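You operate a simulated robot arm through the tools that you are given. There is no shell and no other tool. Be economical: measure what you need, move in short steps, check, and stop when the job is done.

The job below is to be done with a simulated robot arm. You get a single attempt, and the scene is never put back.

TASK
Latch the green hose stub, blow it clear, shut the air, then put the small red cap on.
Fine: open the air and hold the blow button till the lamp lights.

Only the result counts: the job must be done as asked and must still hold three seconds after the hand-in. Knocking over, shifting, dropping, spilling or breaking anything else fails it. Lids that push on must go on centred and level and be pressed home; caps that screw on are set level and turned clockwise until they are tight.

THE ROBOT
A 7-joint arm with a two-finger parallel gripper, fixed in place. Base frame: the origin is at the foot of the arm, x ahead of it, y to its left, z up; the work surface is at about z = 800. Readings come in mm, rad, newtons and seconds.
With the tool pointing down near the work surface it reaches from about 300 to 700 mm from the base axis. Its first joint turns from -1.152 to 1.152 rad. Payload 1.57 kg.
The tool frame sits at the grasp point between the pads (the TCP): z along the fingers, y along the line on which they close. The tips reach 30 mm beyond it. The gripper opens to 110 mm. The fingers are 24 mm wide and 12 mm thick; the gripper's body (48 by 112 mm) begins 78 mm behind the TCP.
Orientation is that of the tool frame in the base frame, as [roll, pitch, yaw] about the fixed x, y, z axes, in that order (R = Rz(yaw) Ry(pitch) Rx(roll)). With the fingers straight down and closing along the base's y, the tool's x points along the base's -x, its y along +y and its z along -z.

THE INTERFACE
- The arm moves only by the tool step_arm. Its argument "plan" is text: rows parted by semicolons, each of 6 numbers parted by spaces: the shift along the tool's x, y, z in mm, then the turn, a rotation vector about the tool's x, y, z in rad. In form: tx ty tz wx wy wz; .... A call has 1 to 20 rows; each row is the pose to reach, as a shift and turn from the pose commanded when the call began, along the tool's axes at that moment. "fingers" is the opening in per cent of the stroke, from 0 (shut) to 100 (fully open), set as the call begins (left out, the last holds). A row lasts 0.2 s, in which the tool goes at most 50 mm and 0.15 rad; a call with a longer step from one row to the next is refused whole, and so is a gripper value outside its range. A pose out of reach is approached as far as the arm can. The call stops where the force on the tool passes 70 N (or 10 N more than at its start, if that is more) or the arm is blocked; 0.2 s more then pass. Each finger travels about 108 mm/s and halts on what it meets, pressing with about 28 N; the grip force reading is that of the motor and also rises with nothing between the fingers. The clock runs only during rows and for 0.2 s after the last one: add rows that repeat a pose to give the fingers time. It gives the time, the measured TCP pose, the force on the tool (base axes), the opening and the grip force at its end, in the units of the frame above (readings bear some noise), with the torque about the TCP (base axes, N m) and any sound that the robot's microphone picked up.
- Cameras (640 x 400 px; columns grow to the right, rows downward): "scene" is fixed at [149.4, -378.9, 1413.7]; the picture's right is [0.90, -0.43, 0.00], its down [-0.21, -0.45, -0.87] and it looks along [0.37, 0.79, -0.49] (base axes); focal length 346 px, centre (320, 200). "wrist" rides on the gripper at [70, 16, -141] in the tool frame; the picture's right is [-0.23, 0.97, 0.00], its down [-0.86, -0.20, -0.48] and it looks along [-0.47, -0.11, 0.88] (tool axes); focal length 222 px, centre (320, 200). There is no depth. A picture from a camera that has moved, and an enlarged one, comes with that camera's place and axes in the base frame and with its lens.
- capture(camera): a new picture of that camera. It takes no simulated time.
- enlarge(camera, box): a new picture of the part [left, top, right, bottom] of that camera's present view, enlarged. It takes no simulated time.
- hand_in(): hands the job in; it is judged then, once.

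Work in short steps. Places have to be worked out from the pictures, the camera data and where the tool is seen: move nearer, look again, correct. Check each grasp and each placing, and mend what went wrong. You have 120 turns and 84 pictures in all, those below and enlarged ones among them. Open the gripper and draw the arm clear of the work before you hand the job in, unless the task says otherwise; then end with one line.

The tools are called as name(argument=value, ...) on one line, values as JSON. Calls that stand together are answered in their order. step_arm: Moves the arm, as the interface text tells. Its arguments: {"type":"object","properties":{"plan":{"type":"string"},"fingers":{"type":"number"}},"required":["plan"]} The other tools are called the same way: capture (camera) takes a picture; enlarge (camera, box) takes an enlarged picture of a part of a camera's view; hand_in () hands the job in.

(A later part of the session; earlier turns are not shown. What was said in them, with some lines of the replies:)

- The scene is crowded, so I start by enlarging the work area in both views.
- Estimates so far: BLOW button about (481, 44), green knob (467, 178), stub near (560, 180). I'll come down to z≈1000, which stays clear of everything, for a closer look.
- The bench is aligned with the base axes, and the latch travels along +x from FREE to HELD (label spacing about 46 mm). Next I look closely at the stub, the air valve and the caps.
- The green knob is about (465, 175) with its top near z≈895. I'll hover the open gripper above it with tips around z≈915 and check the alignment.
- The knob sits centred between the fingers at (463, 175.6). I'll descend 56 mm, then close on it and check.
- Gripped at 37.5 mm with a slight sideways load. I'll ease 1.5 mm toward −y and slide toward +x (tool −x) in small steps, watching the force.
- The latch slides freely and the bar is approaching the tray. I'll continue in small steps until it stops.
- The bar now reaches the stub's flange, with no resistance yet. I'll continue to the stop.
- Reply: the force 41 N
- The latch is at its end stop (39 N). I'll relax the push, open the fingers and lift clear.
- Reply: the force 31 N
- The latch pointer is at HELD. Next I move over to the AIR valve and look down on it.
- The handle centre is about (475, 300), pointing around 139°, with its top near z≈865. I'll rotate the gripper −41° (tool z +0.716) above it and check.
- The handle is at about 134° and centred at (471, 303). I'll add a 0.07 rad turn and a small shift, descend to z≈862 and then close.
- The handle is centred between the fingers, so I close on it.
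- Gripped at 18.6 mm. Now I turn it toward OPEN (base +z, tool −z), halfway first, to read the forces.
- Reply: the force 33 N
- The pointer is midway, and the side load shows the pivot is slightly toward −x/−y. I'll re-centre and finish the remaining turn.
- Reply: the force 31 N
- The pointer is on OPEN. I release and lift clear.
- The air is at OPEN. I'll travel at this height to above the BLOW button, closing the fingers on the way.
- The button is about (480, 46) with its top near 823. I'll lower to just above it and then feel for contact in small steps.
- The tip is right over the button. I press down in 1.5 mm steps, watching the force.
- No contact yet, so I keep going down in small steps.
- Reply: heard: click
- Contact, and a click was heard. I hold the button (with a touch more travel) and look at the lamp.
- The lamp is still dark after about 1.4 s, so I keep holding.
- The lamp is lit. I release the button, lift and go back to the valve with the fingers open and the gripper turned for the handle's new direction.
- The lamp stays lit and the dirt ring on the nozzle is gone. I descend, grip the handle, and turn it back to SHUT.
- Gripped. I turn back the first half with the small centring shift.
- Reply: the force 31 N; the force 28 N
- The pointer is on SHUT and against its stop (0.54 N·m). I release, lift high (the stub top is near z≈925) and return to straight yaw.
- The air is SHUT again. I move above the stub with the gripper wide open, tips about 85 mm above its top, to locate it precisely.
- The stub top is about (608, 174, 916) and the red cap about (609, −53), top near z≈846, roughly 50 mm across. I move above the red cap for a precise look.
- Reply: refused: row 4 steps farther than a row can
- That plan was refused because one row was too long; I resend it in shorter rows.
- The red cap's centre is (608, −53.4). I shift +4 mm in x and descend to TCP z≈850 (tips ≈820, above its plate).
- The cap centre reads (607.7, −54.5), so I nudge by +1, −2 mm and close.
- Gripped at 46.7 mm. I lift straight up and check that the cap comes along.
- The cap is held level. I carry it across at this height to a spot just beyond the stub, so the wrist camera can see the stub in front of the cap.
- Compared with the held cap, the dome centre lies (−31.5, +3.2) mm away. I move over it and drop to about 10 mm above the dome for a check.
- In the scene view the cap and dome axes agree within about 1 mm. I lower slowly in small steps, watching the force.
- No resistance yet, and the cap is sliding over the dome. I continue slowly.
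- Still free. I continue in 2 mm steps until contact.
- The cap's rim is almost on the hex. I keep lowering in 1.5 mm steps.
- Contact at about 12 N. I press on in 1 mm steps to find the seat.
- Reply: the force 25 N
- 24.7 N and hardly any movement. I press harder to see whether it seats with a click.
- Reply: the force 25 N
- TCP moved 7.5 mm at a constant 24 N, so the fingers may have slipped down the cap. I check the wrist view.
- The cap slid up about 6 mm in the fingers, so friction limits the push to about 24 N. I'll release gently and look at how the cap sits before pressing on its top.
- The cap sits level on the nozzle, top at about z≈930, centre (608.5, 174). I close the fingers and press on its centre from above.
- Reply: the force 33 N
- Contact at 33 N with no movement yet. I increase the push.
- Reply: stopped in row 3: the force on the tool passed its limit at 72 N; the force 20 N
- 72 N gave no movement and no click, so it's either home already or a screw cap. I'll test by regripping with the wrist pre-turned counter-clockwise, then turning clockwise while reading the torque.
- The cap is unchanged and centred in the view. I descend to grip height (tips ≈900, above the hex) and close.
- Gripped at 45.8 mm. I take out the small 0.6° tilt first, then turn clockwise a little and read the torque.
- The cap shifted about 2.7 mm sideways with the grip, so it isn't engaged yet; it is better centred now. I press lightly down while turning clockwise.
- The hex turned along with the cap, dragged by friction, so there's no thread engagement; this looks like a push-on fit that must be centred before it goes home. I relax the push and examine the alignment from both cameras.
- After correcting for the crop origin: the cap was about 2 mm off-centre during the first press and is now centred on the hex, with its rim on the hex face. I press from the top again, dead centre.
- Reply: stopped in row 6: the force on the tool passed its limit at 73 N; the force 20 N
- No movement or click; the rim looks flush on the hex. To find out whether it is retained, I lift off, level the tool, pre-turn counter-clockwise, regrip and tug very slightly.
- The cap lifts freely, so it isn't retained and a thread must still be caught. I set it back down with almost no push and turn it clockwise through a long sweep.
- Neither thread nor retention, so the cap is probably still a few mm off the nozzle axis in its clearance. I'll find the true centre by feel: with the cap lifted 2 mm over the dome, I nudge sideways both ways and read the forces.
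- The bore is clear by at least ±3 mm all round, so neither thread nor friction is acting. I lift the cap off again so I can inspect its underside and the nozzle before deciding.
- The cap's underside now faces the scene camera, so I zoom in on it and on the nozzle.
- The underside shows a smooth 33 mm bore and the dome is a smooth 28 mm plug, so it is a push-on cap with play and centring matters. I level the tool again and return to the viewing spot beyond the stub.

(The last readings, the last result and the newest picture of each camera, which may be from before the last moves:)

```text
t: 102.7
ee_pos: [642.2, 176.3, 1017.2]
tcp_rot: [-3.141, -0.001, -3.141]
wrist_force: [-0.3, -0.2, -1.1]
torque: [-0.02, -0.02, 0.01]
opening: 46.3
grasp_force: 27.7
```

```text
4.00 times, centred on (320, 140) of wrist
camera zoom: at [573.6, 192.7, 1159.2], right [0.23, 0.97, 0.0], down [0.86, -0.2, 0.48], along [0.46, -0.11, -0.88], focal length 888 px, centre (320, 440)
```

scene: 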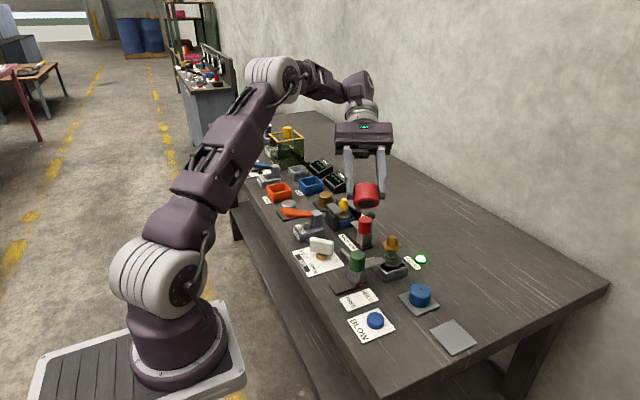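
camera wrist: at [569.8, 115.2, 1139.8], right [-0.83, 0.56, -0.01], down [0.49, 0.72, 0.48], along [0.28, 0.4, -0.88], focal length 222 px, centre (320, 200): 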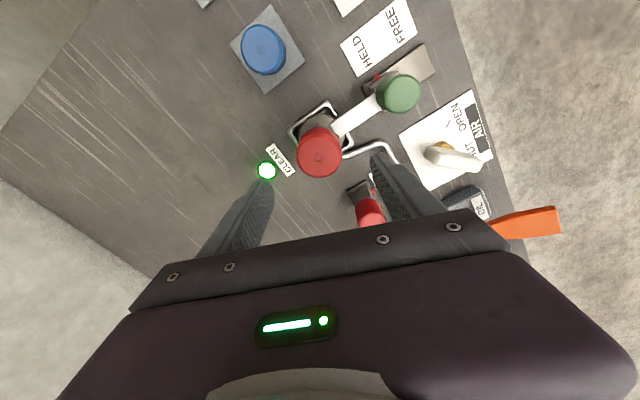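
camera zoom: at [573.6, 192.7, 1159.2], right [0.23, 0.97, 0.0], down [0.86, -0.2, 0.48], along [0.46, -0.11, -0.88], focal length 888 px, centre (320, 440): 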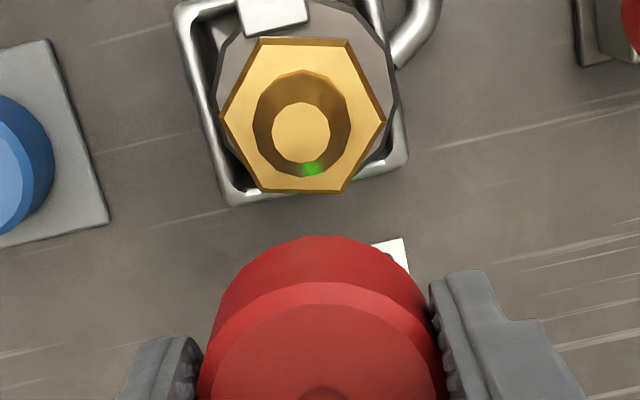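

This is a clear view of the nozzle. The move needed is about (−30.1, +1.4) mm. I go there, hover just above the dome and check in the scene camera.

step_arm(plan="15 0.7 0 0 0 0; 30.1 1.4 0 0 0 0; 30.1 1.4 25 0 0 0; 30.1 1.4 45 0 0 0; 30.1 1.4 53 0 0 0; 30.1 1.4 53 0 0 0; 30.1 1.4 53 0 0 0")

enlarge(camera="scene", box=[358, 220, 422, 260])

```text
t: 104.3
ee_pos: [611.2, 175.4, 966.7]
tcp_rot: [3.14, -0.001, 3.141]
wrist_force: [-0.2, -0.3, -0.5]
torque: [0.0, -0.02, 0.0]
opening: 46.4
grasp_force: 27.7
```

```text
10.00 times, centred on (390, 240) of scene
camera zoom: at [149.4, -378.9, 1413.7], right [0.9, -0.43, 0.0], down [-0.21, -0.45, -0.87], along [0.37, 0.79, -0.49], focal length 3459 px, centre (-380, -200)
```

zoom: 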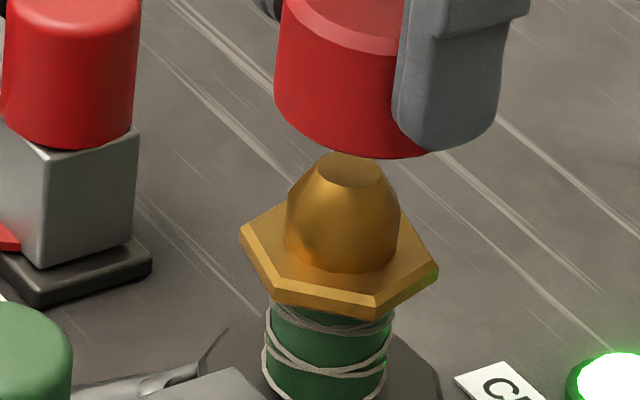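

The scene shows the cap still about 3.5 mm toward +x of the axis. I correct by (−3.5, +0.8), lower it over the dome and recheck.

step_arm(plan="3.5 0.8 0 0 0 0; 3.5 0.8 8 0 0 0; 3.5 0.8 16 0 0 0; 3.5 0.8 24 0 0 0; 3.5 0.8 30 0 0 0; 3.5 0.8 30 0 0 0")

enlarge(camera="scene", box=[358, 220, 422, 260])

```text
t: 105.7
ee_pos: [608.6, 176.4, 937.3]
tcp_rot: [3.142, -0.003, 3.141]
wrist_force: [0.4, 0.3, 0.2]
torque: [0.0, -0.02, 0.03]
opening: 46.5
grasp_force: 28.0
```

```text
10.00 times, centred on (390, 240) of scene
camera zoom: at [149.4, -378.9, 1413.7], right [0.9, -0.43, 0.0], down [-0.21, -0.45, -0.87], along [0.37, 0.79, -0.49], focal length 3459 px, centre (-380, -200)
```

zoom: 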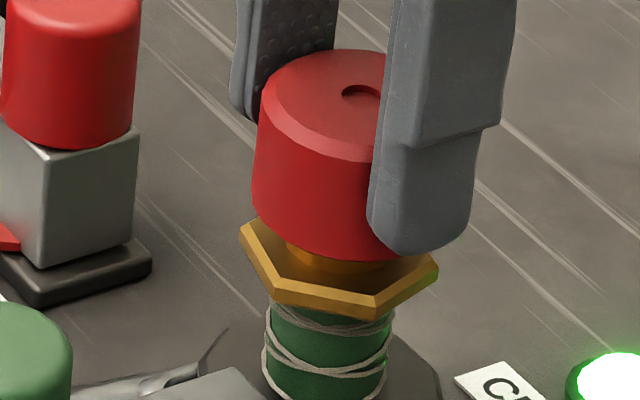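

Still about 1.1 mm toward +x. I correct that and lower gently to contact.

step_arm(plan="1.1 0.25 0 0 0 0; 1.1 0.25 3 0 0 0; 1.1 0.25 6 0 0 0; 1.1 0.25 8 0 0 0; 1.1 0.25 10 0 0 0; 1.1 0.25 12 0 0 0; 1.1 0.25 12 0 0 0")

```text
t: 107.3
ee_pos: [607.5, 177.1, 925.9]
tcp_rot: [3.141, -0.003, -3.14]
wrist_force: [-0.3, 1.2, -0.4]
torque: [-0.02, 0.02, 0.02]
opening: 46.4
grasp_force: 28.2
```

No contact even at this depth, which is already lower than before. I continue down in 1.5 mm steps.

step_arm(plan="0 0 1.5 0 0 0; 0 0 3 0 0 0; 0 0 4.5 0 0 0; 0 0 4.5 0 0 0")

enlarge(camera="scene", box=[358, 220, 422, 260])

```text
t: 108.3
ee_pos: [607.8, 177.0, 922.4]
tcp_rot: [3.14, 0.002, -3.141]
wrist_force: [0.1, -3.2, 25.0]
torque: [-0.08, -0.19, -0.01]
opening: 46.4
grasp_force: 28.0
```

```text
10.00 times, centred on (390, 240) of scene
camera zoom: at [148.9, -379.1, 1413.7], right [0.9, -0.43, 0.0], down [-0.21, -0.45, -0.87], along [0.37, 0.79, -0.49], focal length 3459 px, centre (-380, -200)
```

zoom: 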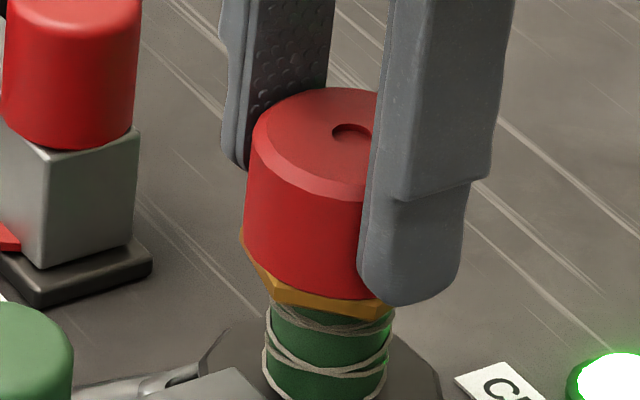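

Seated again, now centred within about 0.5 mm. I relax, release, and press from the top.

step_arm(plan="0 0 -2.5 0 0 0; 0 0 -2.5 0 0 0")

step_arm(plan="0 0 0 0 0 0; 0 0 0 0 0 0; 0 0 -20 0 0 0; 0 0 -50 0 0 0; 0 0 -60 0 0 0; 0 0 -60 0 0 0", fingers=70)

step_arm(plan="0 0 0 0 0 0; 0 0 0 0 0 0; 0 0 0 0 0 0; 0 0 20 0 0 0; 0 0 28 0 0 0; 0 0 30 0 0 0", fingers=0)

step_arm(plan="0 0 1.5 0 0 0; 0 0 3 0 0 0; 0 0 4.5 0 0 0; 0 0 6 0 0 0; 0 0 7.5 0 0 0; 0 0 7.5 0 0 0; 0 0 7.5 0 0 0")

```text
t: 108.9
ee_pos: [606.9, 177.4, 922.2]
tcp_rot: [-3.141, -0.006, -3.141]
wrist_force: [2.0, -0.8, 2.4]
torque: [-0.04, -0.15, -0.01]
opening: 46.4
grasp_force: 27.7
```

```text
t: 110.3
ee_pos: [608.7, 177.8, 983.3]
tcp_rot: [-3.139, -0.003, 3.141]
wrist_force: [0.6, 0.2, -0.3]
torque: [0.04, 0.01, 0.01]
opening: 77.1
grasp_force: 0.2
```

```text
t: 111.7
ee_pos: [607.1, 177.3, 953.4]
tcp_rot: [-3.141, -0.002, -3.141]
wrist_force: [0.0, 0.1, 0.0]
torque: [0.01, -0.06, -0.04]
opening: 0.1
grasp_force: 21.4
```

```text
t: 113.3
ee_pos: [608.8, 177.6, 949.1]
tcp_rot: [3.14, 0.005, -3.14]
wrist_force: [-15.9, 0.5, 62.2]
torque: [0.01, 0.88, -0.02]
opening: 0.0
grasp_force: 20.9
```

Held 62 N on the centre for over half a second. Now I relax, regrip pre-turned, and tug again to see whether it's held.

step_arm(plan="0 0 -10 0 0 0; 0 0 -45 0 0 0; 0 0 -45 0 0 -0.14; 0 0 -45 0 0 -0.28; 0 0 -45 0 0 -0.42; 0 0 -45 0 0 -0.56; 0 0 -45 0 0 -0.7; 0 0 -45 0 0 -0.84; 0 0 -45 0 0 -0.98; 0 0 -45 0 0 -1.12; 0 0 -45 0 0 -1.2; 0 0 -45 0 0 -1.2", fingers=70)

enlarge(camera="scene", box=[358, 220, 422, 260])

step_arm(plan="0 0 20 0 0 0; 0 0 40 0 0 0; 0 0 55 0 0 0; 0 0 64 0 0 0; 0 0 64 0 0 0")

step_arm(plan="0 0 0 0 0 0; 0 0 0 0 0 0; 0 0 0 0 0 0", fingers=0)

step_arm(plan="0 0 -0.7 0 0 0; 0 0 -1.5 0 0 0; 0 0 -1.5 0 0 0")

```text
t: 115.9
ee_pos: [607.8, 175.6, 990.7]
tcp_rot: [3.14, -0.002, -1.938]
wrist_force: [0.3, 0.2, 0.1]
torque: [-0.02, 0.0, -0.01]
opening: 76.8
grasp_force: 0.1
```

```text
10.00 times, centred on (390, 240) of scene
camera zoom: at [149.4, -378.9, 1413.7], right [0.9, -0.43, 0.0], down [-0.21, -0.45, -0.87], along [0.37, 0.79, -0.49], focal length 3459 px, centre (-380, -200)
```

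zoom: 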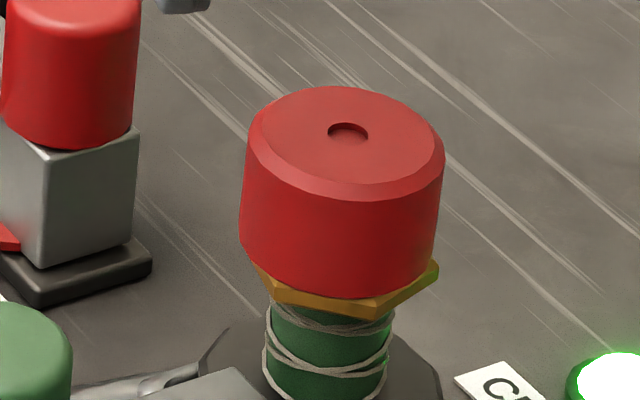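

```text
t: 117.1
ee_pos: [607.8, 177.7, 926.0]
tcp_rot: [3.138, -0.002, -1.942]
wrist_force: [-0.2, 0.3, 0.0]
torque: [-0.03, 0.01, -0.02]
opening: 77.1
grasp_force: 0.1
```

```text
t: 117.9
ee_pos: [608.5, 177.8, 925.9]
tcp_rot: [3.139, 0.001, -1.942]
wrist_force: [0.6, 0.6, 1.1]
torque: [0.0, -0.05, 0.01]
opening: 46.6
grasp_force: 28.1
```

```text
t: 118.7
ee_pos: [607.6, 177.4, 927.9]
tcp_rot: [3.138, -0.002, -1.941]
wrist_force: [-0.2, -0.1, -0.3]
torque: [0.03, -0.05, -0.02]
opening: 46.4
grasp_force: 28.0
```

The view shows the cap level, flush on the hex and centred within about 0.7 mm of the dome, but still not gripped by it. As a last test I turn it clockwise with a light push, then tug.

step_arm(plan="0 0 1 0 0 0; 0 0 2.2 0 0 0; 0 0 2.2 0 0 0.14; 0 0 2.2 0 0 0.28; 0 0 2.2 0 0 0.42; 0 0 2.2 0 0 0.56; 0 0 2.2 0 0 0.7; 0 0 2.2 0 0 0.84; 0 0 2.2 0 0 0.98; 0 0 2.2 0 0 1.12; 0 0 2.2 0 0 1.26")

step_arm(plan="0 0 0.4 0 0 0.14; 0 0 0.4 0 0 0.28; 0 0 0.4 0 0 0.42; 0 0 0.4 0 0 0.56; 0 0 0.4 0 0 0.7; 0 0 0.4 0 0 0.84; 0 0 0.4 0 0 0.98; 0 0 0.4 0 0 1.12")

step_arm(plan="0 0 -1 0 0 0; 0 0 -2 0 0 0; 0 0 -2.4 0 0 0; 0 0 -2.4 0 0 0")

```text
t: 121.1
ee_pos: [608.4, 175.6, 926.1]
tcp_rot: [3.14, -0.001, 3.081]
wrist_force: [0.3, 0.5, 6.3]
torque: [-0.02, 0.07, 0.09]
opening: 46.3
grasp_force: 27.9
```

```text
t: 122.9
ee_pos: [606.5, 178.3, 926.1]
tcp_rot: [-3.139, -0.001, 1.959]
wrist_force: [-0.8, -0.2, 2.0]
torque: [0.11, 0.11, 0.0]
opening: 46.3
grasp_force: 28.1
```

```text
t: 123.9
ee_pos: [608.1, 177.4, 929.8]
tcp_rot: [-3.141, -0.001, 1.961]
wrist_force: [0.4, -0.3, -0.3]
torque: [0.04, 0.0, -0.02]
opening: 46.3
grasp_force: 28.1
```

Free again, so there is no thread: it simply seats on the hex. I set it down centred with a firm push, release and lift.

step_arm(plan="0 0 1.5 0 0 0; 0 0 3 0 0 0; 0 0 4 0 0 0; 0 0 4.5 0 0 0; 0 0 4.5 0 0 0")

step_arm(plan="0 0 -2 0 0 0; 0 0 -2 0 0 0")

step_arm(plan="0 0 0 0 0 0; 0 0 0 0 0 0; 0 0 -20 0 0 0; 0 0 -50 0 0 0; 0 0 -75 0 0 0; 0 0 -75 0 0 -0.14; 0 0 -75 0 0 -0.28; 0 0 -75 0 0 -0.42; 0 0 -75 0 0 -0.56; 0 0 -75 0 0 -0.7; 0 0 -75 0 0 -0.84; 0 0 -75 0 0 -0.98; 0 0 -75 0 0 -1.12; 0 0 -75 0 0 -1.18; 0 0 -75 0 0 -1.18", fingers=70)

enlarge(camera="wrist", box=[240, 80, 400, 200])

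enlarge(camera="scene", box=[358, 220, 422, 260])

```text
t: 125.1
ee_pos: [606.1, 178.5, 926.5]
tcp_rot: [-3.141, -0.001, 1.963]
wrist_force: [-5.8, 0.0, 23.7]
torque: [0.05, 0.32, 0.01]
opening: 46.4
grasp_force: 27.7
```

```text
t: 125.7
ee_pos: [606.7, 178.3, 926.0]
tcp_rot: [-3.14, 0.0, 1.962]
wrist_force: [1.9, 0.6, 2.1]
torque: [0.04, -0.09, 0.03]
opening: 46.6
grasp_force: 28.1
```

```text
t: 128.9
ee_pos: [607.9, 177.3, 1001.1]
tcp_rot: [3.141, -0.001, -3.14]
wrist_force: [0.1, -0.3, 0.7]
torque: [0.04, -0.02, -0.02]
opening: 76.9
grasp_force: 0.0
```

```text
3.33 times, centred on (320, 140) of wrist
camera zoom: at [538.7, 192.7, 1143.1], right [0.23, 0.97, 0.0], down [0.86, -0.2, 0.48], along [0.46, -0.11, -0.88], focal length 740 px, centre (320, 400)
```

zoom: 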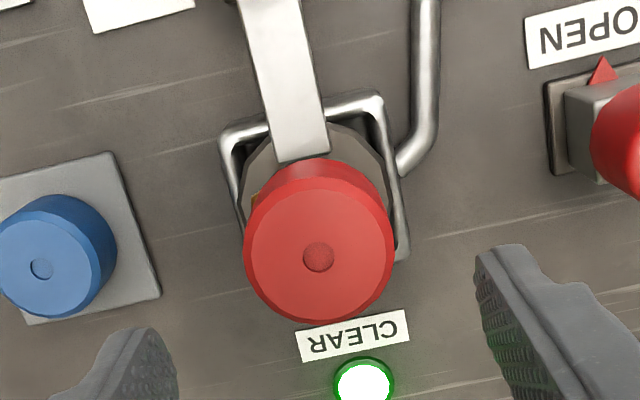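

```text
10.00 times, centred on (390, 240) of scene
camera zoom: at [149.4, -378.9, 1413.7], right [0.9, -0.43, 0.0], down [-0.21, -0.45, -0.87], along [0.37, 0.79, -0.49], focal length 3459 px, centre (-380, -200)
```

zoom: 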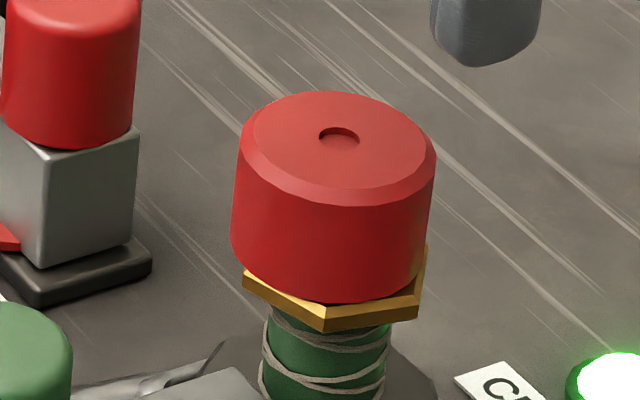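

Turning walked the cap about 2.5 mm toward −x. I regrip square (closing along y), lift 2 mm, shift +2.6 mm in x and set it down again with no twisting.

step_arm(plan="0 0 25 0 0 0; 0 0 50 0 0 0; 0 0 65 0 0 0; 0 0 74 0 0 0; 0 0 74 0 0 0")

step_arm(plan="0 0 0 0 0 0; 0 0 0 0 0 0; 0 0 0 0 0 0; 0 0 -1 0 0 0; 0 0 -2 0 0 0; -1.3 0 -2 0 0 0; -2.6 0 -2 0 0 0; -2.6 0 -2 0 0 0; -2.6 0 0 0 0 0; -2.6 0 1 0 0 0; -2.6 0 2 0 0 0; -2.6 0 2 0 0 0", fingers=0)

```text
t: 130.1
ee_pos: [606.5, 177.1, 926.2]
tcp_rot: [3.14, -0.003, 3.141]
wrist_force: [-0.5, -0.3, 0.8]
torque: [0.01, 0.03, 0.04]
opening: 77.1
grasp_force: 0.1
```

```text
t: 132.7
ee_pos: [611.8, 177.7, 927.1]
tcp_rot: [3.142, 0.0, -3.141]
wrist_force: [-4.0, -1.4, 19.1]
torque: [-0.13, 0.41, 0.04]
opening: 45.3
grasp_force: 27.7
```

Set down at 19 N. I relax, release, lift and check the position.

step_arm(plan="0 0 -1.7 0 0 0; 0 0 -1.7 0 0 0")

step_arm(plan="0 0 0 0 0 0; 0 0 0 0 0 0; 0 0 -20 0 0 0; 0 0 -45 0 0 0; 0 0 -58 0 0 0; 0 0 -58 0 0 0", fingers=70)

enlarge(camera="scene", box=[358, 220, 422, 260])

```text
t: 133.3
ee_pos: [610.7, 176.3, 926.8]
tcp_rot: [3.14, -0.003, 3.14]
wrist_force: [3.3, 0.5, 2.5]
torque: [0.02, -0.16, 0.01]
opening: 45.6
grasp_force: 28.6
```

```text
t: 134.7
ee_pos: [611.6, 177.6, 984.1]
tcp_rot: [-3.141, -0.002, -3.141]
wrist_force: [-0.5, -0.2, -0.5]
torque: [-0.01, 0.01, 0.01]
opening: 77.0
grasp_force: 0.1
```

```text
10.00 times, centred on (390, 240) of scene
camera zoom: at [149.4, -378.9, 1413.7], right [0.9, -0.43, 0.0], down [-0.21, -0.45, -0.87], along [0.37, 0.79, -0.49], focal length 3459 px, centre (-380, -200)
```

zoom: 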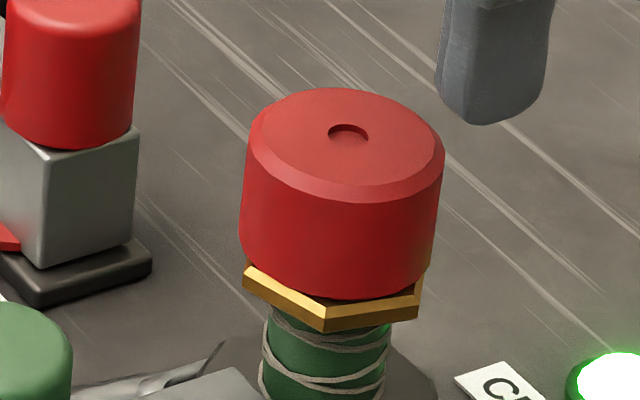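

The cap is centred to within about half a millimetre. I do one final press on its middle (tool shifted 2.5 mm back in x).

step_arm(plan="2.5 0 0 0 0 0; 2.5 0 0 0 0 0; 2.5 0 0 0 0 0; 2.5 0 20 0 0 0; 2.5 0 29 0 0 0; 2.5 0 31 0 0 0; 2.5 0 33 0 0 0; 2.5 0 35 0 0 0; 2.5 0 36.5 0 0 0; 2.5 0 37.5 0 0 0; 2.5 0 37.5 0 0 0", fingers=0)

```text
t: 137.1
ee_pos: [607.7, 177.7, 951.2]
tcp_rot: [3.141, 0.002, -3.141]
wrist_force: [-1.1, -3.6, 29.7]
torque: [-0.11, 0.14, 0.0]
opening: 0.2
grasp_force: 21.5
```

step_arm(plan="0 0 1 0 0 0; 0 0 2 0 0 0; 0 0 2.5 0 0 0; 0 0 2.5 0 0 0; 0 0 2.5 0 0 0; 0 0 0 0 0 0; 0 0 -5 0 0 0; 0 0 -40 0 0 0; 0 0 -80 0 0 0; 0 0 -80 0 0 0")

enlarge(camera="scene", box=[358, 220, 422, 260])

```text
t: 139.3
ee_pos: [609.1, 178.2, 1026.1]
tcp_rot: [3.141, -0.002, -3.141]
wrist_force: [-0.8, -0.4, 0.0]
torque: [0.01, 0.01, 0.01]
opening: 0.0
grasp_force: 21.0
```

```text
10.00 times, centred on (390, 240) of scene
camera zoom: at [149.4, -378.9, 1413.7], right [0.9, -0.43, 0.0], down [-0.21, -0.45, -0.87], along [0.37, 0.79, -0.49], focal length 3459 px, centre (-380, -200)
```

zoom: 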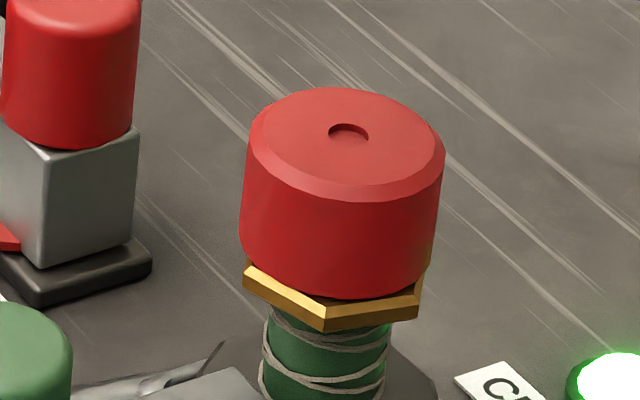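

The cap stays put: level, centred, flush on the hex; the lamp is lit. I open the gripper and withdraw the arm, then check the whole scene.

step_arm(plan="0 0 -40 0 0 0; 0 0 -80 0 0 0; 30 -10 -110 0 0 0; 70 -30 -120 0 0 0; 110 -50 -130 0 0 0; 150 -70 -140 0 0 0; 165 -74 -150 0 0 0; 165 -74 -150 0 0 0", fingers=100)

enlarge(camera="scene", box=[280, 200, 480, 350])

```text
t: 141.1
ee_pos: [441.7, 102.4, 1178.1]
tcp_rot: [3.141, -0.003, -3.141]
wrist_force: [-0.6, 0.1, 0.0]
torque: [-0.01, 0.01, -0.02]
opening: 110.2
grasp_force: 0.1
```

```text
2.67 times, centred on (380, 275) of scene
camera zoom: at [149.4, -378.9, 1413.7], right [0.9, -0.43, 0.0], down [-0.21, -0.45, -0.87], along [0.37, 0.79, -0.49], focal length 922 px, centre (160, 0)
```

zoom: 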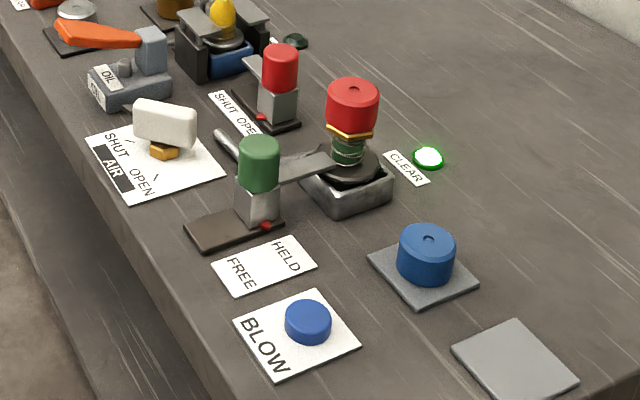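

The last view shows the latch at HELD, the air at SHUT, the CLEAR lamp lit, the red cap on the stub, everything else in place, and the arm clear. I hand in.

hand_in()

```text
The job is handed in.
```

I handed the job in with every step done, but I couldn't confirm that the red cap is locked on. The stub is latched at HELD, it was blown until the CLEAR lamp lit, and the air is shut. The cap sits centred and level on the hex after presses of up to about 70 N. I heard no click, and on two light tugs it lifted freely; I didn't tug again after the final press.
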